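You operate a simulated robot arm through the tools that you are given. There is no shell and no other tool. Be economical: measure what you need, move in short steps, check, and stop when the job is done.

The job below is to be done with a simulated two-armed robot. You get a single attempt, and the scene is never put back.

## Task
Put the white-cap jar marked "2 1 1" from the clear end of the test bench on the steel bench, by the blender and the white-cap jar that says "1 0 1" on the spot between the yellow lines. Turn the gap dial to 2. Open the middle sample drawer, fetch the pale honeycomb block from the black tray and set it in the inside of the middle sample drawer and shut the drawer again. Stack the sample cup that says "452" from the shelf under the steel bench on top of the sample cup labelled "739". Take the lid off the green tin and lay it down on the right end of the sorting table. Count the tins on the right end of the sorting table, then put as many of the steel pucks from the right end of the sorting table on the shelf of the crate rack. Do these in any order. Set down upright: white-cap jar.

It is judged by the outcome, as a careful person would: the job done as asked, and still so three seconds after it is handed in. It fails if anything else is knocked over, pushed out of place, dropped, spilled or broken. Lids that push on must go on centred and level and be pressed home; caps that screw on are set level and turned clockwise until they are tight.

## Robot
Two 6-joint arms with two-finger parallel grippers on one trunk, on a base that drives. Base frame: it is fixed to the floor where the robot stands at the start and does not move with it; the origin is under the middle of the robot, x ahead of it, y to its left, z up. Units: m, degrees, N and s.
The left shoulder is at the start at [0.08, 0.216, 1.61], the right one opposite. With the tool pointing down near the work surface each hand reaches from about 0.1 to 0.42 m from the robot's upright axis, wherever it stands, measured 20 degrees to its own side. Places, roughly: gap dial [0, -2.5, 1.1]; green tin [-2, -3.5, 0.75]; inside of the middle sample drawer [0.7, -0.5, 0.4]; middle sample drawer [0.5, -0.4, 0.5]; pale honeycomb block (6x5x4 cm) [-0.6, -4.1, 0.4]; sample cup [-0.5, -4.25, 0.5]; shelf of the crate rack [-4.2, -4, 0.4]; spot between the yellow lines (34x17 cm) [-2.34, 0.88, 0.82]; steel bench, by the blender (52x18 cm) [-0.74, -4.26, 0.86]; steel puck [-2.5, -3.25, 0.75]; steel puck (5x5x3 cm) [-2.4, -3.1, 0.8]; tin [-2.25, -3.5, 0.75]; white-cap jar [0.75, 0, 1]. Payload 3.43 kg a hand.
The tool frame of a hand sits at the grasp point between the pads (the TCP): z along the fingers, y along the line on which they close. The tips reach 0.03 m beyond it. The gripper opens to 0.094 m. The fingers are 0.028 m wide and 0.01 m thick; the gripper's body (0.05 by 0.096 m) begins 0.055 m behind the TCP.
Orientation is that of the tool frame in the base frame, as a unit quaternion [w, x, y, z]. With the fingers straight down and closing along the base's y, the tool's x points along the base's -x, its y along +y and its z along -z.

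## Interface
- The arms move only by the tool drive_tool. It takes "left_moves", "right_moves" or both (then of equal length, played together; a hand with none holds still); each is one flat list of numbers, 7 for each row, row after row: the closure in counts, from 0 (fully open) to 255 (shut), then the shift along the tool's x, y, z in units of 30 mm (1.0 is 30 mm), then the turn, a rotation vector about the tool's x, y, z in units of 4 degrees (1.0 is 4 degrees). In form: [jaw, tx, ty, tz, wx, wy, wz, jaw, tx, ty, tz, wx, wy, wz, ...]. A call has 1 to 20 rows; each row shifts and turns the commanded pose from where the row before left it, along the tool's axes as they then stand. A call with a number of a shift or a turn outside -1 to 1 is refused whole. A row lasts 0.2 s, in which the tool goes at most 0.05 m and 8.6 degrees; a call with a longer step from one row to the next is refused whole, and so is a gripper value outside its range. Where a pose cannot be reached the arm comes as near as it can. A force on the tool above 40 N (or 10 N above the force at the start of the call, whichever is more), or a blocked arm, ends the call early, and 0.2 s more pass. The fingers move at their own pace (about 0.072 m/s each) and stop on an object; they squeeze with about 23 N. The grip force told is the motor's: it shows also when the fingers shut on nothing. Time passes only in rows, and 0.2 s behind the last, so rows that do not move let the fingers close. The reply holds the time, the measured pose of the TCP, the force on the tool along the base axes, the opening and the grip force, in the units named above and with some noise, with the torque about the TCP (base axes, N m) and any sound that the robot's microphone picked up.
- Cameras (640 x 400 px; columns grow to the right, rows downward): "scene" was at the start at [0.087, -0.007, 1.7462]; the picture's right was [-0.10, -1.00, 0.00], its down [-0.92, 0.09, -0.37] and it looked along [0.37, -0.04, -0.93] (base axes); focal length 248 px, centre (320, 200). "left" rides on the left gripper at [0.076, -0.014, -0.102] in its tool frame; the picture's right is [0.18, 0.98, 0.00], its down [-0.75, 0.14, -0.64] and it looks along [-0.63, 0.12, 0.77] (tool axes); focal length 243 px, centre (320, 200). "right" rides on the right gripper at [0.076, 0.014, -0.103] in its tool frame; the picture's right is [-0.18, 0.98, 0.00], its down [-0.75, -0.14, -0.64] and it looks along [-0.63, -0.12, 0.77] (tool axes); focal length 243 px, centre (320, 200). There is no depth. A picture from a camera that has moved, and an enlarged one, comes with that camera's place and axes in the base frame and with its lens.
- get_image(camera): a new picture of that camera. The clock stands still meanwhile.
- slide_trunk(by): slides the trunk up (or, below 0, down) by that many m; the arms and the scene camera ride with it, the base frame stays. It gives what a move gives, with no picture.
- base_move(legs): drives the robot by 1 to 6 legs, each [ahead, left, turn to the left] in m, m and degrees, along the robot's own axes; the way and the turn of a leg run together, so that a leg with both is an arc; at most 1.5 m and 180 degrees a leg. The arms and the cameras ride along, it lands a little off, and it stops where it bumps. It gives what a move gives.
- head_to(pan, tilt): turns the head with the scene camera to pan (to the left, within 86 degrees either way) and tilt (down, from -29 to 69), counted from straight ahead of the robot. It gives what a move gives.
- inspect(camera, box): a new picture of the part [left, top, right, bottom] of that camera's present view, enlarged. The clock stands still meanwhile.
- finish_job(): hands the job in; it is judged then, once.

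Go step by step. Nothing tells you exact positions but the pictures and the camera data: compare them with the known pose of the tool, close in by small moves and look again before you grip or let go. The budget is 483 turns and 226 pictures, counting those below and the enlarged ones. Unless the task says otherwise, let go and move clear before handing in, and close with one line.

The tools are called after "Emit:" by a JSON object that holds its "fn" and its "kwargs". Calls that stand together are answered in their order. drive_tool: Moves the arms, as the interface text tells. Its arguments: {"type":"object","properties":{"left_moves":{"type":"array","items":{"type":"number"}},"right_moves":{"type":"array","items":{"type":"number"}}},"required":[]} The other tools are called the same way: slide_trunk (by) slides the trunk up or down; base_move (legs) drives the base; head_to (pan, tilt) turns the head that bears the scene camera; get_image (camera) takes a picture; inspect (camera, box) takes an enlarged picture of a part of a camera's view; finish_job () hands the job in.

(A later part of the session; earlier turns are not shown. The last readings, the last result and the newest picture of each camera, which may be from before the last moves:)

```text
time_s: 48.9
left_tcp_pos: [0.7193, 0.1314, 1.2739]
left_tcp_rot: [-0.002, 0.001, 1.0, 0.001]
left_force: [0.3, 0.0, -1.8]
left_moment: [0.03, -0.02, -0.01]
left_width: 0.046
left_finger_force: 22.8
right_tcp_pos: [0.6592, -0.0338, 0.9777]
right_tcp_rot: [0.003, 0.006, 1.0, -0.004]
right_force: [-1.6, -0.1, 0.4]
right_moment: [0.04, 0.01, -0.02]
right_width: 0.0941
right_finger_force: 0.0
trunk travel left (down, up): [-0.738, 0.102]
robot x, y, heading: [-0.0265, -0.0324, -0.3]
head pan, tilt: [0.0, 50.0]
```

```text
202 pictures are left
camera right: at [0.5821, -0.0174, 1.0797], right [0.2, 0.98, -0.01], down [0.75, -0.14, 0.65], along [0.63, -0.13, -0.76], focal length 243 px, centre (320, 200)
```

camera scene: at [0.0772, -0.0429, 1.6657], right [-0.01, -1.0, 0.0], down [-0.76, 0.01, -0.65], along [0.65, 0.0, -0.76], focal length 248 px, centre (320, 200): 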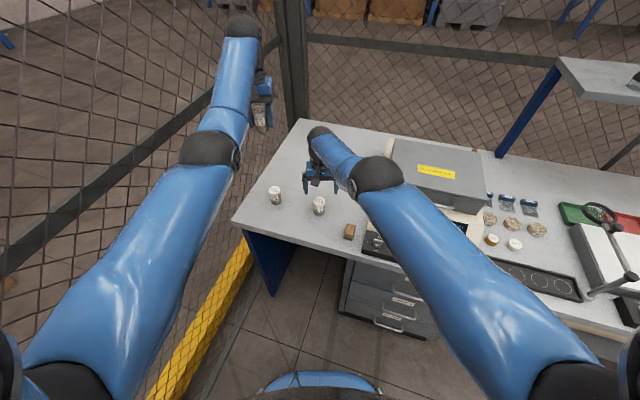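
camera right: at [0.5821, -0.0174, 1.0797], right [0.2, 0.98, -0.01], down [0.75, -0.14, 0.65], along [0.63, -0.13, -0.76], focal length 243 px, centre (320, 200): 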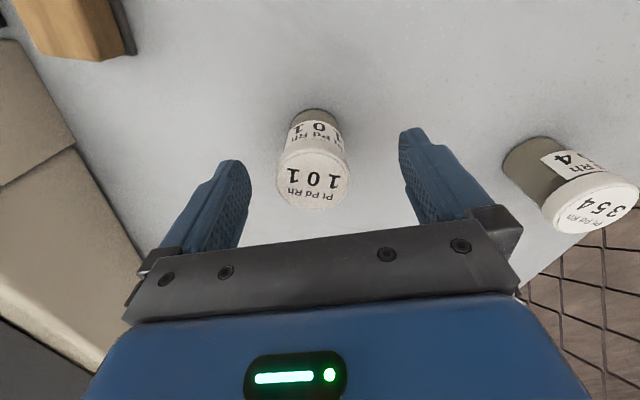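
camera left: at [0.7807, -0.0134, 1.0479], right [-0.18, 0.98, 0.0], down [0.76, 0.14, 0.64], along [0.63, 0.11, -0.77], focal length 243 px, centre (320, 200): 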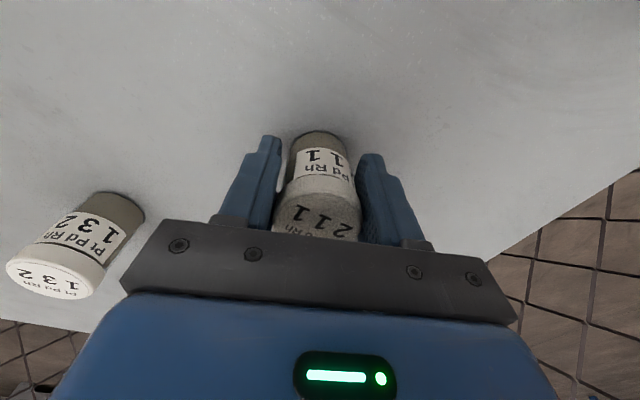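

Emit:
{"fn": "drive_tool", "kwargs": {"right_moves": [0, 0, -0.1, 0.6, 0, 0, 0, 0, 0, 0, 0.45, 0, 0, 0, 255, 0, 0, 0, 0, 0, 0, 255, 0, 0, 0, 0, 0, 0, 255, 0, 0, 0, 0, 0, 0, 255, 0, 0, 0, 0, 0, 0]}}

Emit:
{"fn": "get_image", "kwargs": {"camera": "right"}}

```text
time_s: 50.3
left_tcp_pos: [0.72, 0.1332, 1.2729]
left_tcp_rot: [-0.001, 0.002, 1.0, 0.001]
left_force: [0.5, 0.1, -0.2]
left_moment: [-0.01, 0.04, 0.02]
left_width: 0.046
left_finger_force: 23.0
right_tcp_pos: [0.6522, -0.0389, 0.9489]
right_tcp_rot: [0.002, 0.005, 1.0, -0.003]
right_force: [-0.3, 0.0, 1.9]
right_moment: [0.02, -0.02, -0.02]
right_width: 0.0473
right_finger_force: 22.8
right hand out of reach, approached as far as the arm can: row 2
trunk travel left (down, up): [-0.738, 0.102]
robot x, y, heading: [-0.0243, -0.0339, -0.2]
head pan, tilt: [0.0, 50.0]
```

```text
201 pictures are left
camera right: at [0.5758, -0.0222, 1.0505], right [0.2, 0.98, -0.01], down [0.75, -0.14, 0.65], along [0.63, -0.13, -0.76], focal length 243 px, centre (320, 200)
```

right: 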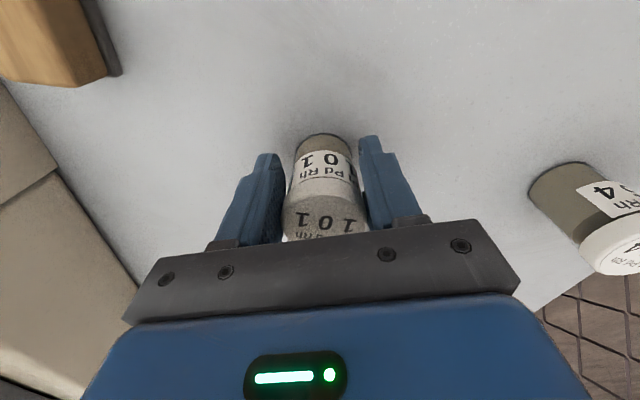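

Emit:
{"fn": "slide_trunk", "kwargs": {"by": 0.1}}

Emit:
{"fn": "base_move", "kwargs": {"legs": [[-0.4, 0, 0]]}}

Emit:
{"fn": "head_to", "kwargs": {"pan": 86, "tilt": 30}}

Emit:
{"fn": "get_image", "kwargs": {"camera": "scene"}}

Emit:
{"fn": "head_to", "kwargs": {"pan": -86, "tilt": 30}}

Emit:
{"fn": "get_image", "kwargs": {"camera": "scene"}}

```text
time_s: 51.7
left_tcp_pos: [0.7201, 0.1322, 1.3732]
left_tcp_rot: [-0.002, 0.002, 1.0, 0.0]
left_force: [-0.1, 0.2, -0.6]
left_moment: [0.02, 0.01, 0.0]
left_width: 0.0462
left_finger_force: 22.6
right_tcp_pos: [0.6528, -0.0387, 1.0491]
right_tcp_rot: [0.003, 0.004, 1.0, -0.004]
right_force: [0.4, 0.3, -1.3]
right_moment: [0.02, -0.03, -0.01]
right_width: 0.0473
right_finger_force: 23.0
trunk travel left (down, up): [-0.838, 0.002]
robot x, y, heading: [-0.0269, -0.035, -0.2]
head pan, tilt: [0.0, 50.0]
```

```text
time_s: 53.9
left_tcp_pos: [0.3794, 0.1218, 1.3703]
left_tcp_rot: [-0.003, 0.009, 1.0, -0.001]
left_force: [0.4, 0.6, -0.8]
left_moment: [-0.06, 0.0, 0.01]
left_width: 0.0459
left_finger_force: 22.4
right_tcp_pos: [0.3058, -0.0506, 1.0469]
right_tcp_rot: [0.001, 0.013, 1.0, -0.006]
right_force: [-1.1, 1.0, -0.5]
right_moment: [-0.03, 0.02, -0.03]
right_width: 0.0471
right_finger_force: 23.4
trunk travel left (down, up): [-0.838, 0.002]
robot x, y, heading: [-0.3693, -0.0378, -1.4]
head pan, tilt: [0.0, 50.0]
stopped in leg 1: the robot was blocked; the commanded pose is now the measured one
```

```text
time_s: 55.5
left_tcp_pos: [0.3772, 0.1184, 1.3751]
left_tcp_rot: [-0.002, 0.01, 1.0, 0.001]
left_force: [-0.2, 0.7, -1.0]
left_moment: [-0.01, -0.01, 0.0]
left_width: 0.046
left_finger_force: 23.1
right_tcp_pos: [0.305, -0.0524, 1.0469]
right_tcp_rot: [0.003, 0.013, 1.0, -0.005]
right_force: [-0.1, 1.0, -1.3]
right_moment: [0.01, -0.01, 0.0]
right_width: 0.0473
right_finger_force: 22.5
trunk travel left (down, up): [-0.838, 0.002]
robot x, y, heading: [-0.3712, -0.0374, -1.4]
head pan, tilt: [85.9, 30.0]
```

```text
200 pictures are left
camera scene: at [-0.3332, 0.0512, 1.7947], right [1.0, -0.09, 0.0], down [-0.05, -0.5, -0.87], along [0.08, 0.86, -0.5], focal length 248 px, centre (320, 200)
```

scene: 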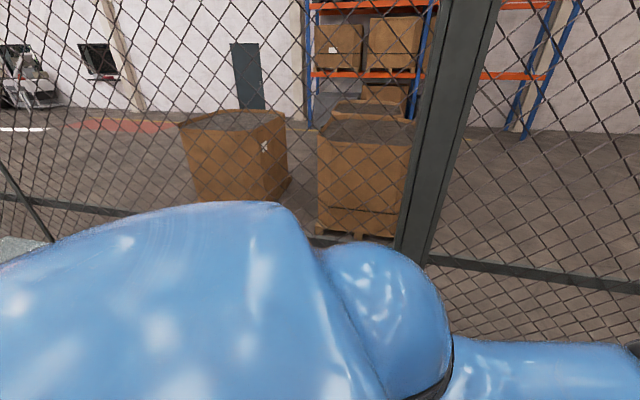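

```text
time_s: 58.1
left_tcp_pos: [0.3773, 0.1203, 1.3724]
left_tcp_rot: [-0.002, 0.009, 1.0, 0.0]
left_force: [0.3, -0.4, -0.9]
left_moment: [0.02, 0.02, 0.02]
left_width: 0.0458
left_finger_force: 22.7
right_tcp_pos: [0.3057, -0.0532, 1.0486]
right_tcp_rot: [0.002, 0.013, 1.0, -0.004]
right_force: [-0.3, -0.5, -1.4]
right_moment: [-0.01, 0.0, 0.0]
right_width: 0.0474
right_finger_force: 23.3
trunk travel left (down, up): [-0.838, 0.002]
robot x, y, heading: [-0.37, -0.0335, -1.3]
head pan, tilt: [-85.9, 30.0]
```

```text
199 pictures are left
camera scene: at [-0.3355, -0.1298, 1.7947], right [-1.0, -0.05, 0.0], down [-0.03, 0.5, -0.87], along [0.04, -0.86, -0.5], focal length 248 px, centre (320, 200)
```

scene: 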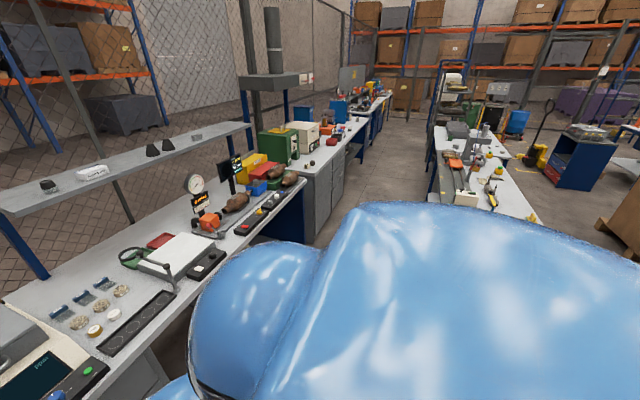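

Emit:
{"fn": "base_move", "kwargs": {"legs": [[0.03, 0, 0], [0, 0, -60]]}}

Emit:
{"fn": "get_image", "kwargs": {"camera": "scene"}}

```text
time_s: 61.6
left_tcp_pos: [0.1777, -0.6026, 1.3709]
left_tcp_rot: [-0.003, 0.503, 0.864, 0.001]
left_force: [0.1, -0.8, -0.6]
left_moment: [-0.01, 0.02, -0.01]
left_width: 0.0461
left_finger_force: 23.2
right_tcp_pos: [-0.0086, -0.6286, 1.0469]
right_tcp_rot: [0.0, 0.506, 0.862, -0.004]
right_force: [-0.2, 0.0, -1.3]
right_moment: [-0.01, 0.01, -0.01]
right_width: 0.0473
right_finger_force: 23.3
trunk travel left (down, up): [-0.838, 0.002]
robot x, y, heading: [-0.3462, -0.0367, -60.7]
head pan, tilt: [-85.9, 30.0]
```

```text
198 pictures are left
camera scene: at [-0.3989, -0.1165, 1.7948], right [-0.55, 0.83, 0.0], down [0.42, 0.28, -0.87], along [-0.72, -0.48, -0.5], focal length 248 px, centre (320, 200)
```

scene: 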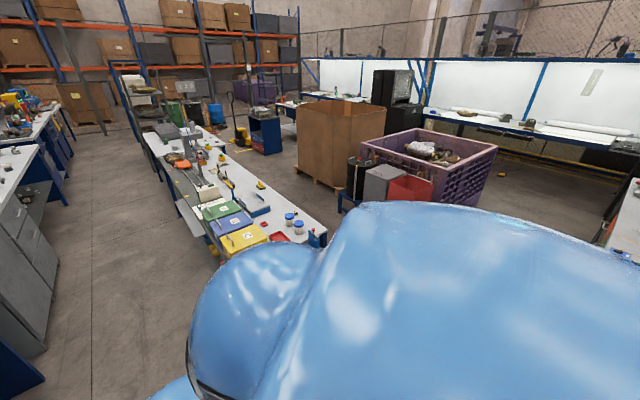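

Emit:
{"fn": "base_move", "kwargs": {"legs": [[0, 0, -70]]}}

Emit:
{"fn": "head_to", "kwargs": {"pan": -50, "tilt": 30}}

Emit:
{"fn": "get_image", "kwargs": {"camera": "scene"}}

```text
time_s: 65.0
left_tcp_pos: [-0.7019, -0.7131, 1.3715]
left_tcp_rot: [-0.001, 0.91, 0.415, 0.002]
left_force: [0.1, -0.4, -0.7]
left_moment: [0.03, -0.04, 0.0]
left_width: 0.0461
left_finger_force: 22.6
right_tcp_pos: [-0.7875, -0.5475, 1.0474]
right_tcp_rot: [-0.003, 0.911, 0.412, -0.004]
right_force: [0.1, 0.4, -0.8]
right_moment: [0.03, 0.01, -0.03]
right_width: 0.047
right_finger_force: 22.3
trunk travel left (down, up): [-0.838, 0.002]
robot x, y, heading: [-0.3404, -0.0368, -131.3]
head pan, tilt: [-85.9, 30.0]
```

```text
time_s: 66.1
left_tcp_pos: [-0.7024, -0.713, 1.3732]
left_tcp_rot: [0.0, 0.91, 0.415, 0.003]
left_force: [-0.4, -0.4, -0.9]
left_moment: [-0.03, -0.01, 0.0]
left_width: 0.0464
left_finger_force: 22.5
right_tcp_pos: [-0.7863, -0.5473, 1.0465]
right_tcp_rot: [-0.003, 0.912, 0.411, -0.002]
right_force: [-0.3, 0.7, -0.5]
right_moment: [0.03, 0.01, -0.04]
right_width: 0.0471
right_finger_force: 23.4
trunk travel left (down, up): [-0.838, 0.002]
robot x, y, heading: [-0.339, -0.0352, -131.3]
head pan, tilt: [-50.0, 30.0]
```

```text
197 pictures are left
camera scene: at [-0.4521, -0.0609, 1.7947], right [0.02, 1.0, 0.0], down [0.5, -0.01, -0.87], along [-0.87, 0.02, -0.5], focal length 248 px, centre (320, 200)
```

scene: 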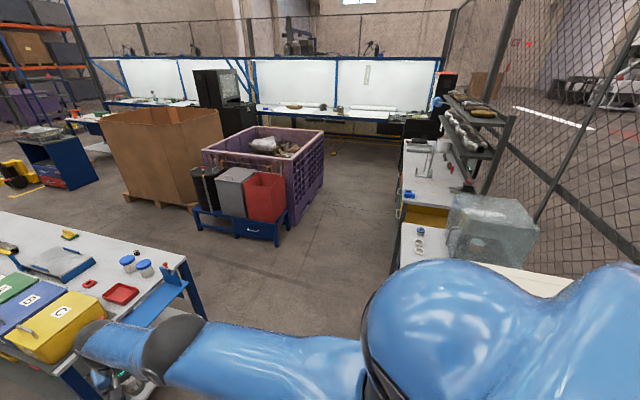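

Emit:
{"fn": "inspect", "kwargs": {"camera": "scene", "box": [360, 80, 560, 270]}}

Emit:
{"fn": "inspect", "kwargs": {"camera": "scene", "box": [0, 200, 220, 370]}}

```text
2.11 times, centred on (460, 175) of scene
camera zoom: at [-0.4521, -0.0609, 1.7947], right [0.02, 1.0, 0.0], down [0.5, -0.01, -0.87], along [-0.87, 0.02, -0.5], focal length 522 px, centre (25, 253)
```

zoom: 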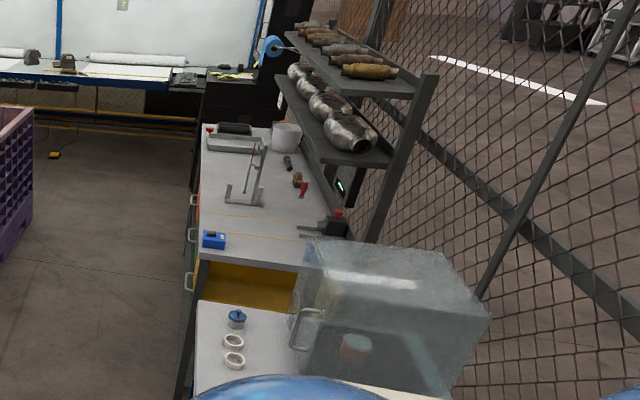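

```text
2.35 times, centred on (110, 285) of scene
camera zoom: at [-0.4521, -0.0609, 1.7947], right [0.02, 1.0, 0.0], down [0.5, -0.01, -0.87], along [-0.87, 0.02, -0.5], focal length 584 px, centre (814, 0)
```

zoom: 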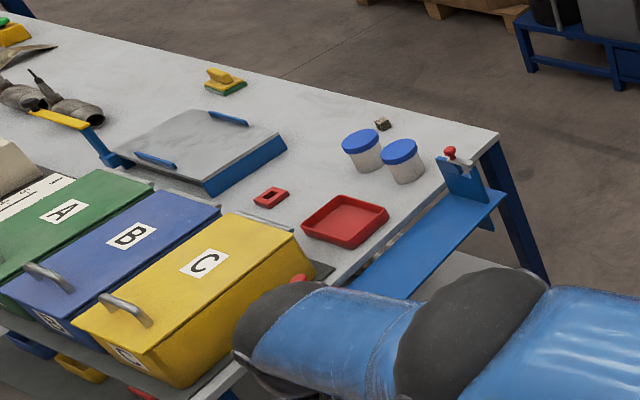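

Emit:
{"fn": "base_move", "kwargs": {"legs": [[0, 0, -48.7], [0.86, 0.13, 0], [0.85, -0.07, 0]]}}

Emit:
{"fn": "head_to", "kwargs": {"pan": -60, "tilt": 45}}

Emit:
{"fn": "get_image", "kwargs": {"camera": "scene"}}

```text
time_s: 69.6
left_tcp_pos: [-1.1292, -0.2061, 1.3726]
left_tcp_rot: [0.002, 1.0, -0.008, 0.002]
left_force: [-0.4, 0.0, -0.3]
left_moment: [-0.04, 0.0, 0.02]
left_width: 0.0465
left_finger_force: 22.8
right_tcp_pos: [-1.0581, -0.0346, 1.0489]
right_tcp_rot: [-0.003, 1.0, -0.013, -0.002]
right_force: [-0.2, 0.3, -0.1]
right_moment: [0.01, -0.02, 0.01]
right_width: 0.0472
right_finger_force: 23.0
trunk travel left (down, up): [-0.838, 0.002]
robot x, y, heading: [-0.3787, -0.0505, 179.0]
head pan, tilt: [-50.0, 30.0]
stopped in leg 2: the robot was blocked; the commanded pose is now the measured one
```

```text
time_s: 70.3
left_tcp_pos: [-1.1322, -0.2072, 1.3725]
left_tcp_rot: [0.001, 1.0, -0.008, 0.003]
left_force: [0.3, -0.6, -0.4]
left_moment: [0.03, 0.0, 0.02]
left_width: 0.0463
left_finger_force: 22.8
right_tcp_pos: [-1.0604, -0.0365, 1.0462]
right_tcp_rot: [-0.004, 1.0, -0.013, -0.001]
right_force: [0.2, 0.6, -0.9]
right_moment: [0.03, -0.03, -0.03]
right_width: 0.0471
right_finger_force: 23.1
trunk travel left (down, up): [-0.838, 0.002]
robot x, y, heading: [-0.3816, -0.0528, 178.9]
head pan, tilt: [-60.0, 45.0]
```

```text
194 pictures are left
camera scene: at [-0.4534, 0.0213, 1.7721], right [0.88, 0.48, 0.0], down [0.34, -0.62, -0.71], along [-0.34, 0.62, -0.71], focal length 248 px, centre (320, 200)
```

scene: 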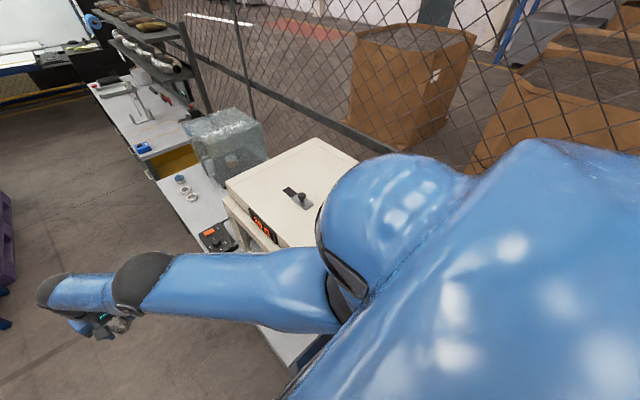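

Emit:
{"fn": "base_move", "kwargs": {"legs": [[0, 0.22, 0], [0.85, 0, 0], [0.82, -0.18, 0]]}}

Emit:
{"fn": "get_image", "kwargs": {"camera": "scene"}}

```text
time_s: 80.2
left_tcp_pos: [-2.7989, -0.2325, 1.3729]
left_tcp_rot: [0.0, 1.0, -0.002, 0.002]
left_force: [0.2, -0.2, -0.1]
left_moment: [-0.05, -0.02, 0.01]
left_width: 0.0462
left_finger_force: 23.0
right_tcp_pos: [-2.7299, -0.0604, 1.0493]
right_tcp_rot: [-0.005, 1.0, -0.008, -0.003]
right_force: [0.1, 0.4, -0.6]
right_moment: [0.05, 0.01, -0.03]
right_width: 0.0472
right_finger_force: 23.5
trunk travel left (down, up): [-0.838, 0.002]
robot x, y, heading: [-2.0524, -0.0678, 179.5]
head pan, tilt: [-60.0, 45.0]
```

```text
193 pictures are left
camera scene: at [-2.1222, 0.0012, 1.7723], right [0.87, 0.49, 0.0], down [0.35, -0.62, -0.71], along [-0.35, 0.62, -0.71], focal length 248 px, centre (320, 200)
```

scene: 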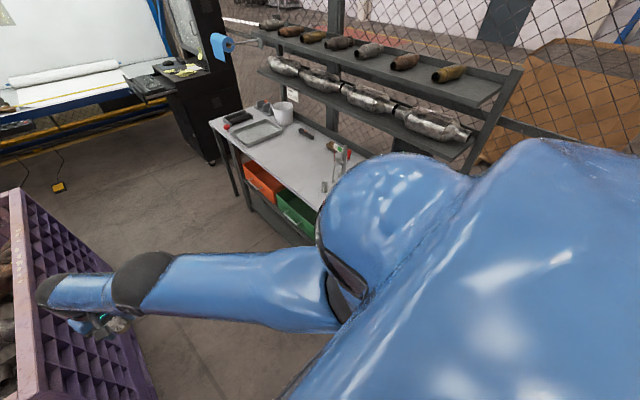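

Emit:
{"fn": "base_move", "kwargs": {"legs": [[0, 0, -107.5]]}}

Emit:
{"fn": "head_to", "kwargs": {"pan": 0, "tilt": 45}}

Emit:
{"fn": "get_image", "kwargs": {"camera": "scene"}}

```text
time_s: 85.1
left_tcp_pos: [-1.9982, 0.6958, 1.3728]
left_tcp_rot: [-0.003, -0.594, 0.804, -0.001]
left_force: [-1.1, -0.3, -1.8]
left_moment: [0.0, 0.02, 0.01]
left_width: 0.0464
left_finger_force: 22.5
right_tcp_pos: [-1.8528, 0.5787, 1.0477]
right_tcp_rot: [0.004, -0.591, 0.806, -0.002]
right_force: [0.1, -0.6, -0.9]
right_moment: [0.0, 0.0, -0.01]
right_width: 0.0468
right_finger_force: 23.1
trunk travel left (down, up): [-0.838, 0.002]
robot x, y, heading: [-2.0524, -0.0699, 73.0]
head pan, tilt: [-60.0, 45.0]
```

```text
time_s: 86.4
left_tcp_pos: [-1.9974, 0.6948, 1.3712]
left_tcp_rot: [-0.003, -0.594, 0.805, -0.001]
left_force: [-0.4, -0.8, -1.6]
left_moment: [-0.04, 0.01, 0.01]
left_width: 0.0465
left_finger_force: 23.3
right_tcp_pos: [-1.8532, 0.5783, 1.0481]
right_tcp_rot: [0.005, -0.591, 0.807, -0.003]
right_force: [0.6, 0.2, -0.5]
right_moment: [-0.02, 0.02, -0.02]
right_width: 0.047
right_finger_force: 22.9
trunk travel left (down, up): [-0.838, 0.002]
robot x, y, heading: [-2.0564, -0.0686, 72.9]
head pan, tilt: [0.0, 45.0]
```

```text
192 pictures are left
camera scene: at [-2.0205, 0.038, 1.7721], right [0.95, -0.3, 0.0], down [-0.21, -0.68, -0.71], along [0.21, 0.67, -0.71], focal length 248 px, centre (320, 200)
```

scene: 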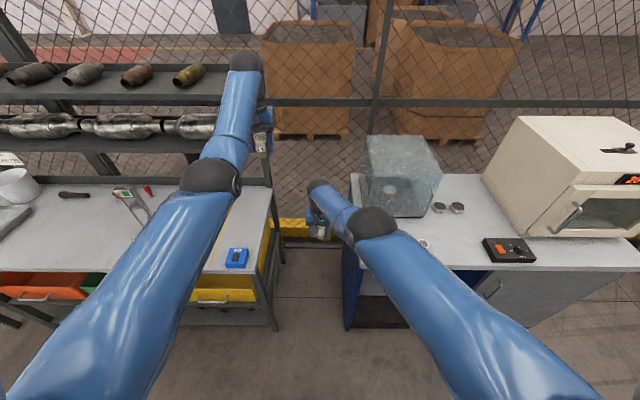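

Emit:
{"fn": "inspect", "kwargs": {"camera": "scene", "box": [0, 60, 340, 300]}}

```text
1.67 times, centred on (170, 180) of scene
camera zoom: at [-2.0205, 0.038, 1.7721], right [0.95, -0.3, 0.0], down [-0.21, -0.68, -0.71], along [0.21, 0.67, -0.71], focal length 413 px, centre (570, 233)
```

zoom: 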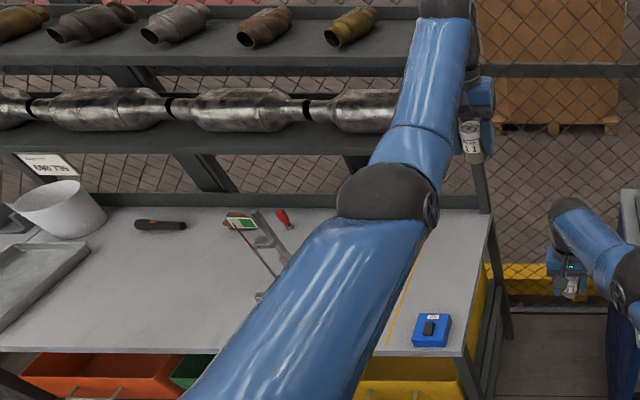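

Emit:
{"fn": "base_move", "kwargs": {"legs": [[0, 0.555, 0], [0.14, 0, 0]]}}

Emit:
{"fn": "get_image", "kwargs": {"camera": "scene"}}

Emit:
{"fn": "get_image", "kwargs": {"camera": "right"}}

```text
time_s: 90.5
left_tcp_pos: [-2.4912, 0.9895, 1.3771]
left_tcp_rot: [0.0, -0.594, 0.805, 0.001]
left_force: [-0.3, 0.0, -1.1]
left_moment: [0.05, -0.02, 0.0]
left_width: 0.0459
left_finger_force: 23.1
right_tcp_pos: [-2.345, 0.8732, 1.052]
right_tcp_rot: [0.006, -0.591, 0.807, -0.001]
right_force: [-0.7, -0.6, -0.7]
right_moment: [-0.02, -0.03, 0.02]
right_width: 0.0469
right_finger_force: 22.9
trunk travel left (down, up): [-0.838, 0.002]
robot x, y, heading: [-2.5485, 0.2342, 72.6]
head pan, tilt: [0.0, 45.0]
```

```text
190 pictures are left
camera scene: at [-2.5151, 0.3306, 1.7729], right [0.95, -0.3, 0.0], down [-0.21, -0.67, -0.71], along [0.21, 0.68, -0.7], focal length 248 px, centre (320, 200)
```

scene: 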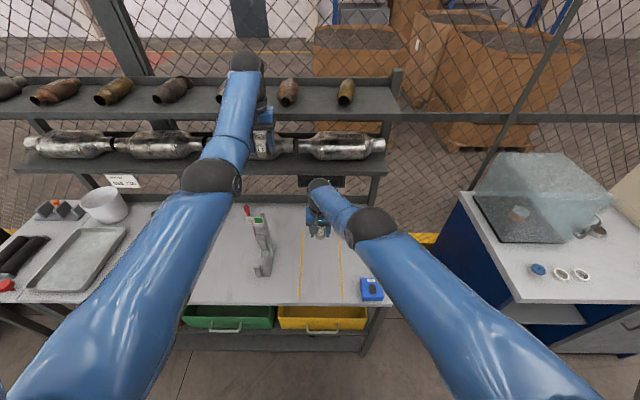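

```text
189 pictures are left
camera right: at [-2.3827, 0.8063, 1.153], right [-0.88, 0.47, -0.01], down [0.36, 0.67, 0.65], along [0.31, 0.57, -0.76], focal length 243 px, centre (320, 200)
```

right: 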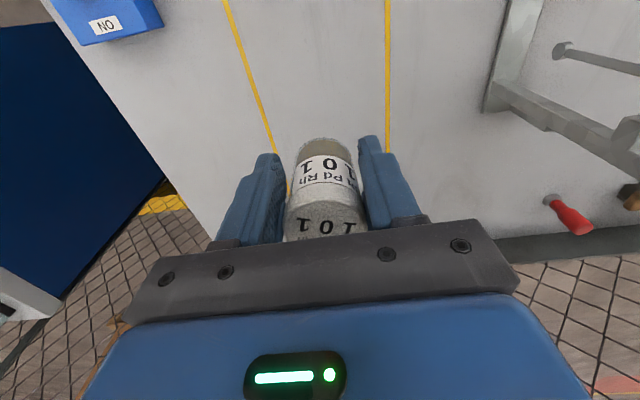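

Emit:
{"fn": "slide_trunk", "kwargs": {"by": -0.175}}

Emit:
{"fn": "get_image", "kwargs": {"camera": "right"}}

```text
time_s: 92.5
left_tcp_pos: [-2.4888, 0.9955, 1.1988]
left_tcp_rot: [-0.003, -0.594, 0.805, -0.001]
left_force: [-0.3, -0.4, -1.3]
left_moment: [0.02, -0.01, -0.03]
left_width: 0.0459
left_finger_force: 22.8
right_tcp_pos: [-2.3436, 0.8782, 0.8722]
right_tcp_rot: [0.004, -0.591, 0.807, -0.002]
right_force: [0.5, 0.1, -1.2]
right_moment: [-0.01, -0.03, 0.0]
right_width: 0.0465
right_finger_force: 22.6
trunk travel left (down, up): [-0.663, 0.177]
robot x, y, heading: [-2.5457, 0.2354, 72.4]
head pan, tilt: [0.0, 45.0]
```

```text
188 pictures are left
camera right: at [-2.3811, 0.8112, 0.9751], right [-0.88, 0.47, -0.01], down [0.36, 0.67, 0.65], along [0.31, 0.57, -0.76], focal length 243 px, centre (320, 200)
```

right: 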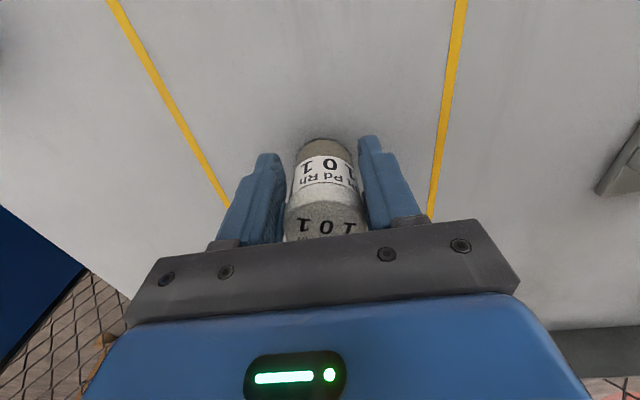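

Emit:
{"fn": "slide_trunk", "kwargs": {"by": -0.01}}

Emit:
{"fn": "slide_trunk", "kwargs": {"by": -0.005}}

```text
time_s: 93.1
left_tcp_pos: [-2.4886, 0.9942, 1.189]
left_tcp_rot: [-0.002, -0.593, 0.805, -0.001]
left_force: [0.4, 0.5, -1.3]
left_moment: [-0.02, -0.01, 0.01]
left_width: 0.0461
left_finger_force: 22.6
right_tcp_pos: [-2.3429, 0.878, 0.8656]
right_tcp_rot: [0.005, -0.591, 0.807, -0.001]
right_force: [-0.1, -3.0, 16.5]
right_moment: [0.24, 0.0, 0.12]
right_width: 0.046
right_finger_force: 23.5
trunk travel left (down, up): [-0.653, 0.187]
robot x, y, heading: [-2.5435, 0.232, 72.6]
head pan, tilt: [0.0, 45.0]
```

```text
time_s: 93.6
left_tcp_pos: [-2.4892, 0.9926, 1.1842]
left_tcp_rot: [-0.002, -0.594, 0.805, 0.0]
left_force: [0.1, 0.3, -0.6]
left_moment: [-0.02, 0.0, 0.0]
left_width: 0.046
left_finger_force: 23.1
right_tcp_pos: [-2.3451, 0.8771, 0.8596]
right_tcp_rot: [0.004, -0.591, 0.807, -0.001]
right_force: [-1.3, -4.2, 17.0]
right_moment: [0.24, -0.05, 0.05]
right_width: 0.0441
right_finger_force: 22.8
trunk travel left (down, up): [-0.648, 0.192]
robot x, y, heading: [-2.5437, 0.2307, 72.3]
head pan, tilt: [0.0, 45.0]
```

Emit:
{"fn": "drive_tool", "kwargs": {"right_moves": [200, 0, 0, 0, 0, 0, 0, 120, 0, 0, 0, 0, 0, 0, 0, 0, 0, 0, 0, 0, 0, 0, 0, 0, 0, 0, 0, 0, 0, 0, 0, 0, 0, 0, 0]}}

Emit:
{"fn": "get_image", "kwargs": {"camera": "right"}}

```text
time_s: 94.8
left_tcp_pos: [-2.4868, 0.9969, 1.183]
left_tcp_rot: [-0.003, -0.594, 0.805, 0.0]
left_force: [-0.3, 0.8, -0.9]
left_moment: [0.0, -0.05, -0.02]
left_width: 0.0458
left_finger_force: 22.7
right_tcp_pos: [-2.3433, 0.8791, 0.8568]
right_tcp_rot: [0.003, -0.59, 0.807, -0.004]
right_force: [-0.4, -0.2, -0.6]
right_moment: [0.0, 0.01, 0.03]
right_width: 0.094
right_finger_force: 0.2
trunk travel left (down, up): [-0.648, 0.192]
robot x, y, heading: [-2.5489, 0.2312, 72.7]
head pan, tilt: [0.0, 45.0]
```

```text
187 pictures are left
camera right: at [-2.3808, 0.812, 0.9592], right [-0.88, 0.47, -0.01], down [0.36, 0.68, 0.65], along [0.31, 0.57, -0.76], focal length 243 px, centre (320, 200)
```

right: 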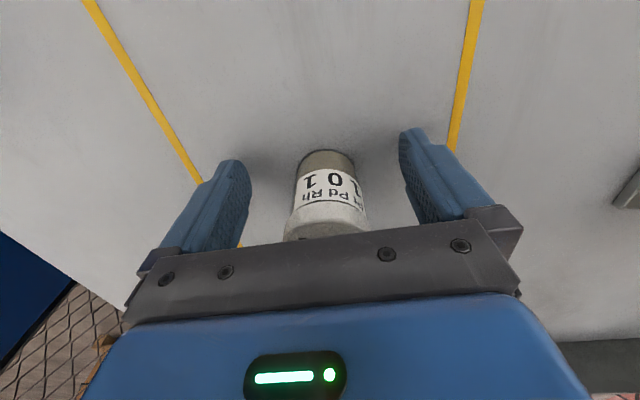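

Emit:
{"fn": "slide_trunk", "kwargs": {"by": 0.19}}

Emit:
{"fn": "get_image", "kwargs": {"camera": "right"}}

Emit:
{"fn": "base_move", "kwargs": {"legs": [[-0.15, 0, 0], [-0.15, -0.6, 0]]}}

```text
time_s: 96.9
left_tcp_pos: [-2.4869, 0.9969, 1.3724]
left_tcp_rot: [-0.002, -0.593, 0.805, -0.001]
left_force: [0.4, 0.5, -0.4]
left_moment: [-0.01, -0.03, -0.05]
left_width: 0.0457
left_finger_force: 23.2
right_tcp_pos: [-2.3436, 0.8801, 1.0465]
right_tcp_rot: [0.004, -0.59, 0.807, -0.003]
right_force: [-0.3, 0.2, -0.1]
right_moment: [0.01, -0.02, 0.01]
right_width: 0.0941
right_finger_force: 0.1
trunk travel left (down, up): [-0.838, 0.002]
robot x, y, heading: [-2.5453, 0.2355, 72.8]
head pan, tilt: [0.0, 45.0]
```

```text
186 pictures are left
camera right: at [-2.3809, 0.8116, 1.1496], right [-0.88, 0.47, -0.01], down [0.36, 0.68, 0.65], along [0.31, 0.57, -0.76], focal length 243 px, centre (320, 200)
```

right: 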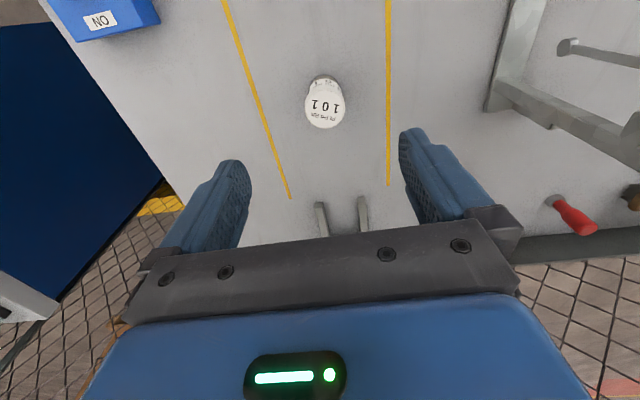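

```text
time_s: 101.3
left_tcp_pos: [-2.0066, 0.5316, 1.3718]
left_tcp_rot: [-0.002, -0.594, 0.805, -0.001]
left_force: [0.6, 0.9, -1.1]
left_moment: [0.02, -0.01, -0.02]
left_width: 0.0458
left_finger_force: 23.1
right_tcp_pos: [-1.8622, 0.4134, 1.0459]
right_tcp_rot: [0.005, -0.591, 0.807, -0.003]
right_force: [-0.4, 0.0, -0.6]
right_moment: [-0.01, 0.01, 0.0]
right_width: 0.0939
right_finger_force: 0.0
trunk travel left (down, up): [-0.838, 0.002]
robot x, y, heading: [-2.0614, -0.23, 72.6]
head pan, tilt: [0.0, 45.0]
```

Emit:
{"fn": "drive_tool", "kwargs": {"right_moves": [0, 1, 0, 0, 0, 0, 0, 0, 1, 0, 0, 0, 0, 0, 0, 1, 0, 0, 0, 0, 0, 0, 1, 0, 0, 0, 0, 0]}}

```text
time_s: 102.3
left_tcp_pos: [-2.0042, 0.5288, 1.373]
left_tcp_rot: [-0.002, -0.594, 0.804, 0.0]
left_force: [-0.6, 0.5, -0.9]
left_moment: [-0.01, 0.01, 0.01]
left_width: 0.0456
left_finger_force: 22.5
right_tcp_pos: [-1.906, 0.3883, 1.0052]
right_tcp_rot: [0.003, -0.591, 0.807, -0.003]
right_force: [0.1, -0.1, -0.1]
right_moment: [-0.02, 0.04, 0.02]
right_width: 0.094
right_finger_force: 0.1
right hand out of reach, approached as far as the arm can: row 1, 2, 3, 4
trunk travel left (down, up): [-0.838, 0.002]
robot x, y, heading: [-2.0587, -0.2323, 72.7]
head pan, tilt: [0.0, 45.0]
```

Emit:
{"fn": "drive_tool", "kwargs": {"right_moves": [0, 0, -1, 0, 0, 0, 0, 0, 0, -1, 0, 0, 0, 0, 0, 0, -1, 0, 0, 0, 0, 0, 0, -1, 0, 0, 0, 0, 0, 0, -1, 0, 0, 0, 0, 0, 0, -1, 0, 0, 0, 0, 0, 0, -1, 0, 0, 0, 0, 0, 0, -1, 0, 0, 0, 0, 0, 0, -1, 0, 0, 0, 0]}}

```text
time_s: 104.3
left_tcp_pos: [-2.003, 0.5292, 1.3724]
left_tcp_rot: [-0.003, -0.594, 0.804, 0.0]
left_force: [0.5, -0.4, -0.5]
left_moment: [-0.01, 0.06, 0.01]
left_width: 0.0456
left_finger_force: 22.7
right_tcp_pos: [-1.6434, 0.3526, 0.9846]
right_tcp_rot: [0.003, -0.59, 0.807, -0.002]
right_force: [-0.2, 0.1, 0.6]
right_moment: [0.01, -0.02, 0.0]
right_width: 0.0943
right_finger_force: 0.1
right hand out of reach, approached as far as the arm can: row 1, 2, 3, 4, 5, 6, 7
trunk travel left (down, up): [-0.838, 0.002]
robot x, y, heading: [-2.0627, -0.2338, 72.8]
head pan, tilt: [0.0, 45.0]
```

Emit:
{"fn": "drive_tool", "kwargs": {"right_moves": [0, 1, 0, 0, 0, 0, 0, 0, 1, 0, 0, 0, 0, 0, 0, 1, 0, 0, 0, 0, 0, 0, 1, 0, 0, 0, 0, 0]}}

Emit:
{"fn": "get_image", "kwargs": {"camera": "scene"}}

```text
time_s: 105.3
left_tcp_pos: [-2.0051, 0.5309, 1.3729]
left_tcp_rot: [-0.003, -0.593, 0.805, -0.001]
left_force: [0.0, 0.7, 0.3]
left_moment: [-0.02, 0.0, -0.01]
left_width: 0.0454
left_finger_force: 23.3
right_tcp_pos: [-1.6544, 0.3266, 0.9358]
right_tcp_rot: [0.004, -0.59, 0.808, -0.003]
right_force: [0.0, 0.3, 0.1]
right_moment: [0.04, 0.01, -0.01]
right_width: 0.0941
right_finger_force: 0.1
right hand out of reach, approached as far as the arm can: row 1, 2, 3, 4
trunk travel left (down, up): [-0.838, 0.002]
robot x, y, heading: [-2.0613, -0.2338, 72.7]
head pan, tilt: [0.0, 45.0]
```

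```text
185 pictures are left
camera scene: at [-2.0287, -0.1279, 1.7721], right [0.95, -0.3, 0.0], down [-0.21, -0.68, -0.71], along [0.21, 0.67, -0.71], focal length 248 px, centre (320, 200)
```

scene: 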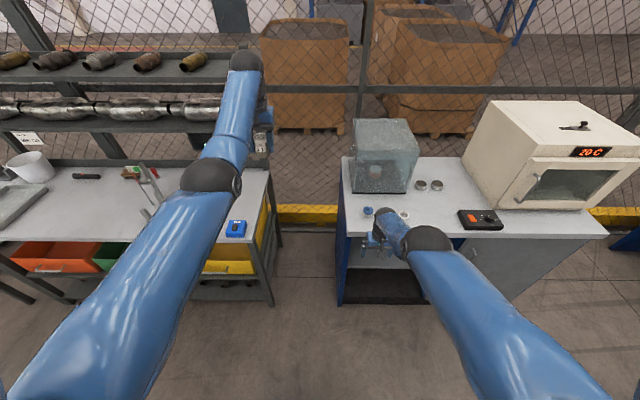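

Emit:
{"fn": "base_move", "kwargs": {"legs": [[-0.2, 0.1, 0]]}}

Emit:
{"fn": "drive_tool", "kwargs": {"right_moves": [0, 0, 0, 0, 0, 1, 0, 0, 0, 0, 0, 0, 1, 0, 0, 0, 0, 0, 0, 1, 0, 0, 0, 0, 0, 0, 1, 0, 0, 0, 0, 0, 0, 1, 0]}}

```text
time_s: 107.0
left_tcp_pos: [-2.1543, 0.3729, 1.3693]
left_tcp_rot: [-0.005, -0.593, 0.805, -0.001]
left_force: [0.0, 0.4, -0.7]
left_moment: [-0.03, 0.04, -0.01]
left_width: 0.0454
left_finger_force: 23.1
right_tcp_pos: [-1.8061, 0.1702, 0.9344]
right_tcp_rot: [0.0, -0.59, 0.807, -0.004]
right_force: [-0.1, -0.2, 0.0]
right_moment: [-0.02, 0.0, -0.01]
right_width: 0.0942
right_finger_force: 0.1
trunk travel left (down, up): [-0.838, 0.002]
robot x, y, heading: [-2.2144, -0.3917, 72.5]
head pan, tilt: [0.0, 45.0]
```

```text
time_s: 108.2
left_tcp_pos: [-2.1576, 0.3668, 1.3743]
left_tcp_rot: [-0.002, -0.594, 0.805, -0.001]
left_force: [-0.3, 0.3, -1.7]
left_moment: [0.04, 0.01, -0.01]
left_width: 0.0454
left_finger_force: 23.4
right_tcp_pos: [-1.8253, 0.1108, 0.9692]
right_tcp_rot: [-0.128, -0.582, 0.797, -0.099]
right_force: [-0.6, -0.1, 1.0]
right_moment: [-0.02, 0.03, 0.01]
right_width: 0.0941
right_finger_force: 0.0
right hand out of reach, approached as far as the arm can: row 1, 2, 3, 4, 5
trunk travel left (down, up): [-0.838, 0.002]
robot x, y, heading: [-2.2108, -0.3947, 72.6]
head pan, tilt: [0.0, 45.0]
```

Emit:
{"fn": "drive_tool", "kwargs": {"right_moves": [0, 0, 0, 0, 0, -1, 0, 0, 0, 0, 0, 0, -1, 0, 0, 0, 0, 0, 0, -1, 0, 0, 0, 0, 0, 0, -1, 0, 0, 0, 0, 0, 0, -1, 0]}}

```text
time_s: 109.4
left_tcp_pos: [-2.1583, 0.3669, 1.3724]
left_tcp_rot: [-0.003, -0.594, 0.805, 0.0]
left_force: [0.8, -0.5, -0.1]
left_moment: [-0.01, -0.02, 0.02]
left_width: 0.0456
left_finger_force: 23.4
right_tcp_pos: [-1.8258, 0.1114, 0.9701]
right_tcp_rot: [0.004, -0.59, 0.807, -0.002]
right_force: [0.2, 0.6, -0.1]
right_moment: [0.02, 0.05, 0.02]
right_width: 0.0939
right_finger_force: 0.1
trunk travel left (down, up): [-0.838, 0.002]
robot x, y, heading: [-2.2148, -0.3927, 72.7]
head pan, tilt: [0.0, 45.0]
```

Emit:
{"fn": "drive_tool", "kwargs": {"right_moves": [0, 1, 0, 0, 0, 0, 0, 0, 1, 0, 0, 0, 0, 0, 0, 0, 0, -1, 0, 0, 0, 0, 0, 0, -1, 0, 0, 0]}}

```text
time_s: 110.4
left_tcp_pos: [-2.1579, 0.3697, 1.3719]
left_tcp_rot: [-0.003, -0.593, 0.805, -0.001]
left_force: [0.4, 0.4, -1.2]
left_moment: [0.0, 0.02, -0.03]
left_width: 0.0453
left_finger_force: 22.8
right_tcp_pos: [-1.8429, 0.0569, 1.0288]
right_tcp_rot: [0.003, -0.59, 0.808, -0.003]
right_force: [-0.2, -0.5, -0.8]
right_moment: [0.01, 0.01, 0.0]
right_width: 0.0939
right_finger_force: 0.0
trunk travel left (down, up): [-0.838, 0.002]
robot x, y, heading: [-2.2166, -0.392, 72.5]
head pan, tilt: [0.0, 45.0]
```

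Emit:
{"fn": "drive_tool", "kwargs": {"left_moves": [255, 0, 0, 1, 0, 0, 0, 255, 0, 0, 1, 0, 0, 0, 255, 0, 0, 1, 0, 0, 0, 255, 0, 0, 1, 0, 0, 0, 255, 0, 0, 1, 0, 0, 0, 255, 0, 0, 1, 0, 0, 0, 255, 0, 0, 1, 0, 0, 0, 255, 0, 0, 1, 0, 0, 0, 255, 0, 0, 1, 0, 0, 0, 255, 0, 0, 0, 0, 1, 0, 255, 0, 0, 0, 0, 1, 0, 255, 0, 0, 0, 0, 1, 0, 255, 0, 0, 0, 0, 1, 0, 255, 0, 0, 0, 0, 1, 0, 255, 0, 0, 0, 0, -1, 0, 255, 0, 0, 0, 0, -1, 0, 255, 0, 0, 0, 0, -1, 0, 255, 0, 0, 0, 0, -1, 0, 255, 0, 0, 0, 0, -1, 0]}}

Emit:
{"fn": "drive_tool", "kwargs": {"left_moves": [255, 1, 0, 0, 0, 0, 0, 255, 1, 0, 0, 0, 0, 0, 255, 1, 0, 0, 0, 0, 0]}}

```text
time_s: 114.4
left_tcp_pos: [-2.1879, 0.2938, 1.1254]
left_tcp_rot: [-0.002, -0.593, 0.805, -0.001]
left_force: [0.1, -0.7, -0.5]
left_moment: [-0.01, 0.01, 0.01]
left_width: 0.0455
left_finger_force: 22.7
left hand out of reach, approached as far as the arm can: row 8, 9, 10, 11, 12, 13, 14
right_tcp_pos: [-1.8438, 0.055, 1.0301]
right_tcp_rot: [0.003, -0.59, 0.808, -0.003]
right_force: [0.2, -0.4, -0.6]
right_moment: [0.0, -0.05, -0.06]
right_width: 0.0941
right_finger_force: 0.0
trunk travel left (down, up): [-0.838, 0.002]
robot x, y, heading: [-2.2182, -0.3907, 72.5]
head pan, tilt: [0.0, 45.0]
```

```text
time_s: 115.2
left_tcp_pos: [-2.2086, 0.2208, 1.1038]
left_tcp_rot: [-0.001, -0.594, 0.805, 0.0]
left_force: [0.6, 0.5, 0.0]
left_moment: [-0.01, 0.02, -0.03]
left_width: 0.0456
left_finger_force: 23.1
left hand out of reach, approached as far as the arm can: row 2, 3
right_tcp_pos: [-1.8432, 0.0553, 1.03]
right_tcp_rot: [0.004, -0.589, 0.808, -0.003]
right_force: [0.3, 0.3, -0.5]
right_moment: [0.0, 0.03, 0.01]
right_width: 0.094
right_finger_force: 0.1
trunk travel left (down, up): [-0.838, 0.002]
robot x, y, heading: [-2.2181, -0.3962, 72.6]
head pan, tilt: [0.0, 45.0]
```

Emit:
{"fn": "base_move", "kwargs": {"legs": [[0.26, -0.09, 0], [0, 0, -72.6], [1.4, -0.18, 0]]}}

Emit:
{"fn": "head_to", "kwargs": {"pan": -70, "tilt": 40}}

Emit:
{"fn": "get_image", "kwargs": {"camera": "scene"}}

```text
time_s: 126.9
left_tcp_pos: [-0.0643, -0.1514, 1.1032]
left_tcp_rot: [0.0, -0.01, 1.0, 0.0]
left_force: [0.9, -0.4, -0.5]
left_moment: [0.04, 0.02, -0.01]
left_width: 0.0453
left_finger_force: 22.6
right_tcp_pos: [-0.1067, -0.5502, 1.03]
right_tcp_rot: [0.001, -0.006, 1.0, -0.004]
right_force: [-0.8, -0.5, 0.1]
right_moment: [-0.02, -0.01, 0.0]
right_width: 0.0939
right_finger_force: 0.1
trunk travel left (down, up): [-0.838, 0.002]
robot x, y, heading: [-0.6498, -0.3392, 0.9]
head pan, tilt: [0.0, 45.0]
```

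```text
time_s: 128.3
left_tcp_pos: [-0.0634, -0.151, 1.1036]
left_tcp_rot: [-0.002, -0.011, 1.0, 0.001]
left_force: [0.3, 0.2, -0.4]
left_moment: [-0.02, 0.01, 0.0]
left_width: 0.0453
left_finger_force: 23.0
right_tcp_pos: [-0.1064, -0.5488, 1.0285]
right_tcp_rot: [0.0, -0.007, 1.0, -0.004]
right_force: [-0.1, 0.2, 0.1]
right_moment: [0.01, 0.0, 0.0]
right_width: 0.094
right_finger_force: 0.0
trunk travel left (down, up): [-0.838, 0.002]
robot x, y, heading: [-0.6495, -0.341, 0.8]
head pan, tilt: [-70.0, 40.0]
```

```text
184 pictures are left
camera scene: at [-0.5895, -0.4175, 1.7794], right [-0.93, -0.36, 0.0], down [-0.23, 0.6, -0.77], along [0.27, -0.72, -0.64], focal length 248 px, centre (320, 200)
```

scene: 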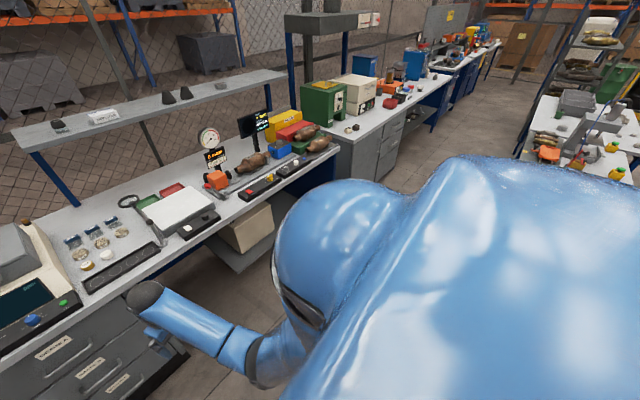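

Emit:
{"fn": "base_move", "kwargs": {"legs": [[0, 0, -108.5], [0.74, 0.3, 0], [1.0, 0, 0]]}}

Emit:
{"fn": "head_to", "kwargs": {"pan": 0, "tilt": 35}}

Emit:
{"fn": "get_image", "kwargs": {"camera": "scene"}}

```text
time_s: 142.0
left_tcp_pos: [-0.8968, -2.7203, 1.1032]
left_tcp_rot: [0.0, 0.805, 0.593, 0.001]
left_force: [-0.6, -1.2, -1.2]
left_moment: [-0.03, 0.01, 0.01]
left_width: 0.045
left_finger_force: 23.0
right_tcp_pos: [-1.2603, -2.553, 1.03]
right_tcp_rot: [-0.003, 0.808, 0.59, -0.003]
right_force: [0.0, 1.3, 0.9]
right_moment: [0.0, 0.01, -0.01]
right_width: 0.0939
right_finger_force: 0.0
trunk travel left (down, up): [-0.838, 0.002]
robot x, y, heading: [-0.8865, -2.1045, -107.4]
head pan, tilt: [-70.0, 40.0]
```

```text
time_s: 143.4
left_tcp_pos: [-0.8963, -2.7208, 1.1032]
left_tcp_rot: [0.0, 0.805, 0.594, 0.002]
left_force: [0.4, -0.4, -1.2]
left_moment: [0.0, 0.02, 0.01]
left_width: 0.0453
left_finger_force: 22.8
right_tcp_pos: [-1.2606, -2.5547, 1.0292]
right_tcp_rot: [-0.003, 0.808, 0.59, -0.004]
right_force: [0.4, -0.4, 0.1]
right_moment: [0.0, 0.02, 0.02]
right_width: 0.0942
right_finger_force: 0.2
trunk travel left (down, up): [-0.838, 0.002]
robot x, y, heading: [-0.8873, -2.1029, -107.4]
head pan, tilt: [0.0, 35.0]
```

```text
183 pictures are left
camera scene: at [-0.9233, -2.2195, 1.7869], right [-0.95, 0.3, 0.0], down [0.17, 0.55, -0.82], along [-0.25, -0.78, -0.57], focal length 248 px, centre (320, 200)
```

scene: 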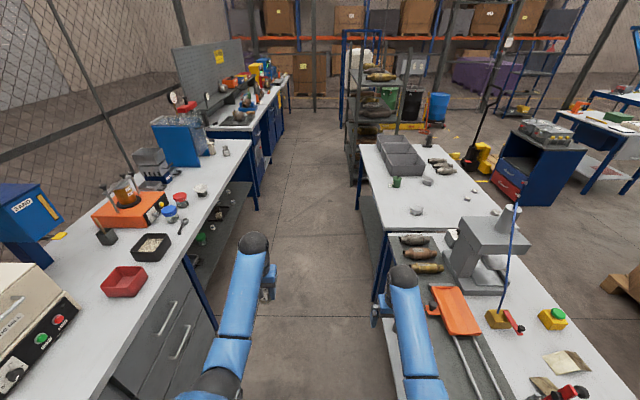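

Emit:
{"fn": "inspect", "kwargs": {"camera": "scene", "box": [130, 60, 300, 290]}}

Emit:
{"fn": "inspect", "kwargs": {"camera": "scene", "box": [340, 100, 600, 260]}}

Emit:
{"fn": "inspect", "kwargs": {"camera": "scene", "box": [0, 160, 200, 400]}}

```text
1.74 times, centred on (215, 175) of scene
camera zoom: at [-0.9233, -2.2195, 1.7869], right [-0.95, 0.3, 0.0], down [0.17, 0.55, -0.82], along [-0.25, -0.78, -0.57], focal length 431 px, centre (503, 244)
```

zoom: 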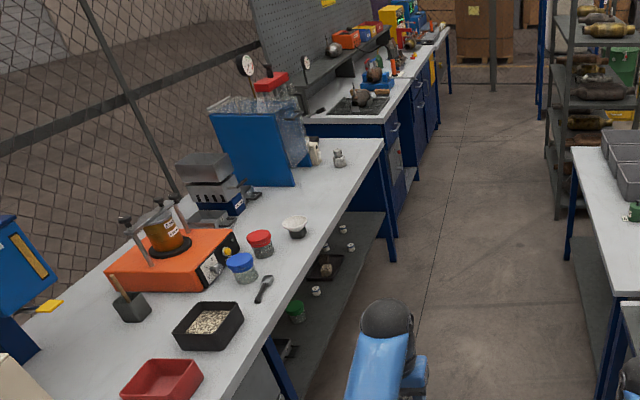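

```text
2.46 times, centred on (470, 180) of scene
camera zoom: at [-0.9233, -2.2195, 1.7869], right [-0.95, 0.3, 0.0], down [0.17, 0.55, -0.82], along [-0.25, -0.78, -0.57], focal length 610 px, centre (-49, 249)
```

zoom: 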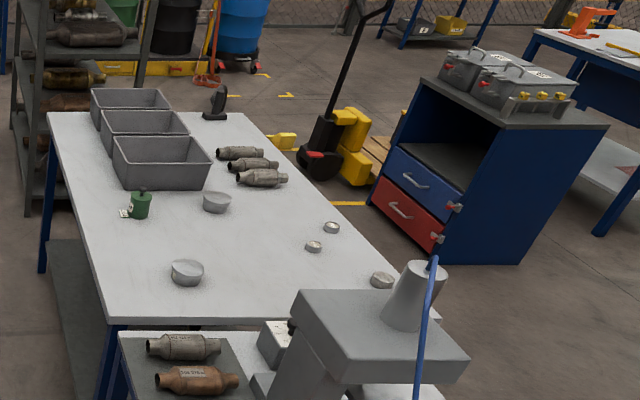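

```text
1.67 times, centred on (100, 280) of scene
camera zoom: at [-0.9233, -2.2195, 1.7869], right [-0.95, 0.3, 0.0], down [0.17, 0.55, -0.82], along [-0.25, -0.78, -0.57], focal length 413 px, centre (687, 67)
```

zoom: 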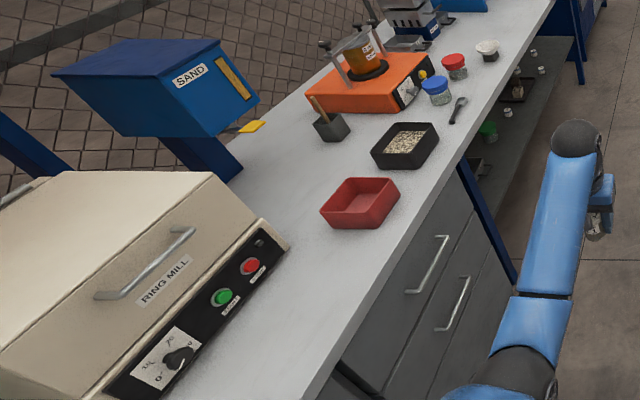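

Emit:
{"fn": "base_move", "kwargs": {"legs": [[1.45, 0, 0], [0.72, 0, 0]]}}

Emit:
{"fn": "head_to", "kwargs": {"pan": 60, "tilt": 45}}

Emit:
{"fn": "get_image", "kwargs": {"camera": "scene"}}

```text
time_s: 154.2
left_tcp_pos: [-1.5305, -4.7862, 1.1042]
left_tcp_rot: [0.001, 0.803, 0.596, 0.002]
left_force: [-0.2, -0.6, -1.4]
left_moment: [0.02, 0.0, -0.02]
left_width: 0.0449
left_finger_force: 23.2
right_tcp_pos: [-1.8964, -4.6232, 1.0312]
right_tcp_rot: [-0.004, 0.805, 0.594, -0.003]
right_force: [-0.1, 0.0, 0.7]
right_moment: [0.02, -0.01, -0.03]
right_width: 0.0941
right_finger_force: 0.1
trunk travel left (down, up): [-0.838, 0.002]
robot x, y, heading: [-1.5304, -4.1748, -106.8]
head pan, tilt: [0.0, 35.0]
```

```text
time_s: 155.4
left_tcp_pos: [-1.5305, -4.7874, 1.1029]
left_tcp_rot: [0.0, 0.803, 0.597, 0.002]
left_force: [-0.1, 0.0, -1.0]
left_moment: [0.01, -0.01, 0.02]
left_width: 0.045
left_finger_force: 22.7
right_tcp_pos: [-1.8976, -4.6241, 1.0292]
right_tcp_rot: [-0.003, 0.805, 0.593, -0.003]
right_force: [-0.2, 1.4, 0.0]
right_moment: [-0.03, 0.01, 0.0]
right_width: 0.094
right_finger_force: 0.0
trunk travel left (down, up): [-0.838, 0.002]
robot x, y, heading: [-1.5255, -4.1686, -106.8]
head pan, tilt: [60.0, 45.0]
```

```text
179 pictures are left
camera scene: at [-1.4806, -4.2615, 1.7722], right [-0.73, -0.68, 0.0], down [-0.48, 0.52, -0.71], along [0.48, -0.52, -0.71], focal length 248 px, centre (320, 200)
```

scene: 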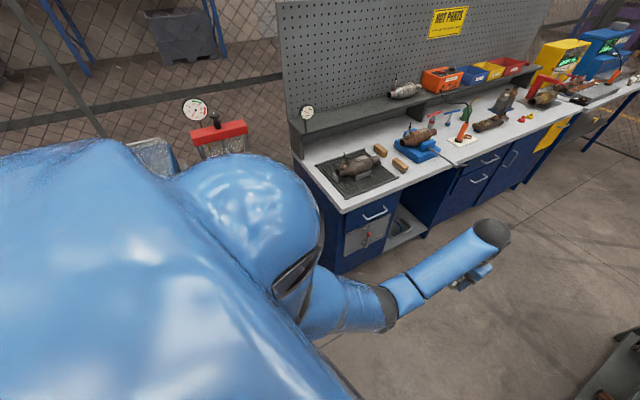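

Now turn to face the steel bench.

Emit:
{"fn": "base_move", "kwargs": {"legs": [[0, 0, 88]]}}

Emit:
{"fn": "head_to", "kwargs": {"pan": 0, "tilt": 50}}

Emit:
{"fn": "get_image", "kwargs": {"camera": "scene"}}

```text
time_s: 159.6
left_tcp_pos: [-0.9122, -4.2015, 1.1027]
left_tcp_rot: [-0.001, 0.168, 0.986, 0.001]
left_force: [-0.5, -0.7, -0.7]
left_moment: [0.01, 0.02, -0.03]
left_width: 0.0452
left_finger_force: 22.7
right_tcp_pos: [-1.0919, -4.5617, 1.0279]
right_tcp_rot: [0.0, 0.172, 0.985, -0.003]
right_force: [-0.1, -0.7, 0.2]
right_moment: [-0.04, 0.02, 0.01]
right_width: 0.0939
right_finger_force: 0.0
trunk travel left (down, up): [-0.838, 0.002]
robot x, y, heading: [-1.5267, -4.1691, -19.2]
head pan, tilt: [60.0, 45.0]
```

```text
time_s: 160.9
left_tcp_pos: [-0.9112, -4.2017, 1.1028]
left_tcp_rot: [-0.002, 0.167, 0.986, 0.002]
left_force: [-0.2, 0.3, -0.7]
left_moment: [0.0, 0.0, 0.02]
left_width: 0.0452
left_finger_force: 23.3
right_tcp_pos: [-1.0917, -4.5593, 1.0289]
right_tcp_rot: [0.0, 0.171, 0.985, -0.004]
right_force: [0.8, 0.2, -0.5]
right_moment: [-0.01, 0.01, -0.02]
right_width: 0.0939
right_finger_force: 0.1
trunk travel left (down, up): [-0.838, 0.002]
robot x, y, heading: [-1.5261, -4.1713, -19.6]
head pan, tilt: [0.0, 50.0]
```

```text
178 pictures are left
camera scene: at [-1.426, -4.2091, 1.7652], right [-0.33, -0.94, 0.0], down [-0.72, 0.25, -0.64], along [0.61, -0.21, -0.77], focal length 248 px, centre (320, 200)
```

scene: 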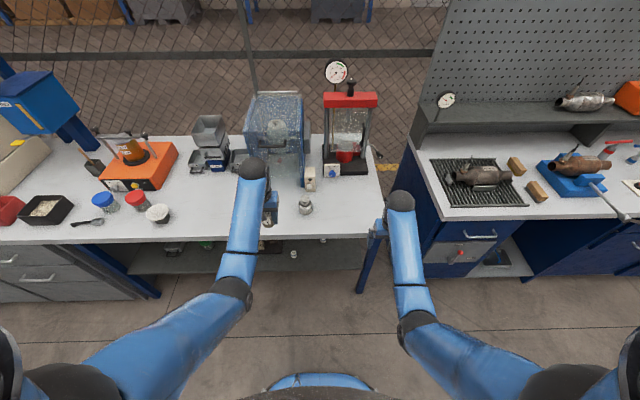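

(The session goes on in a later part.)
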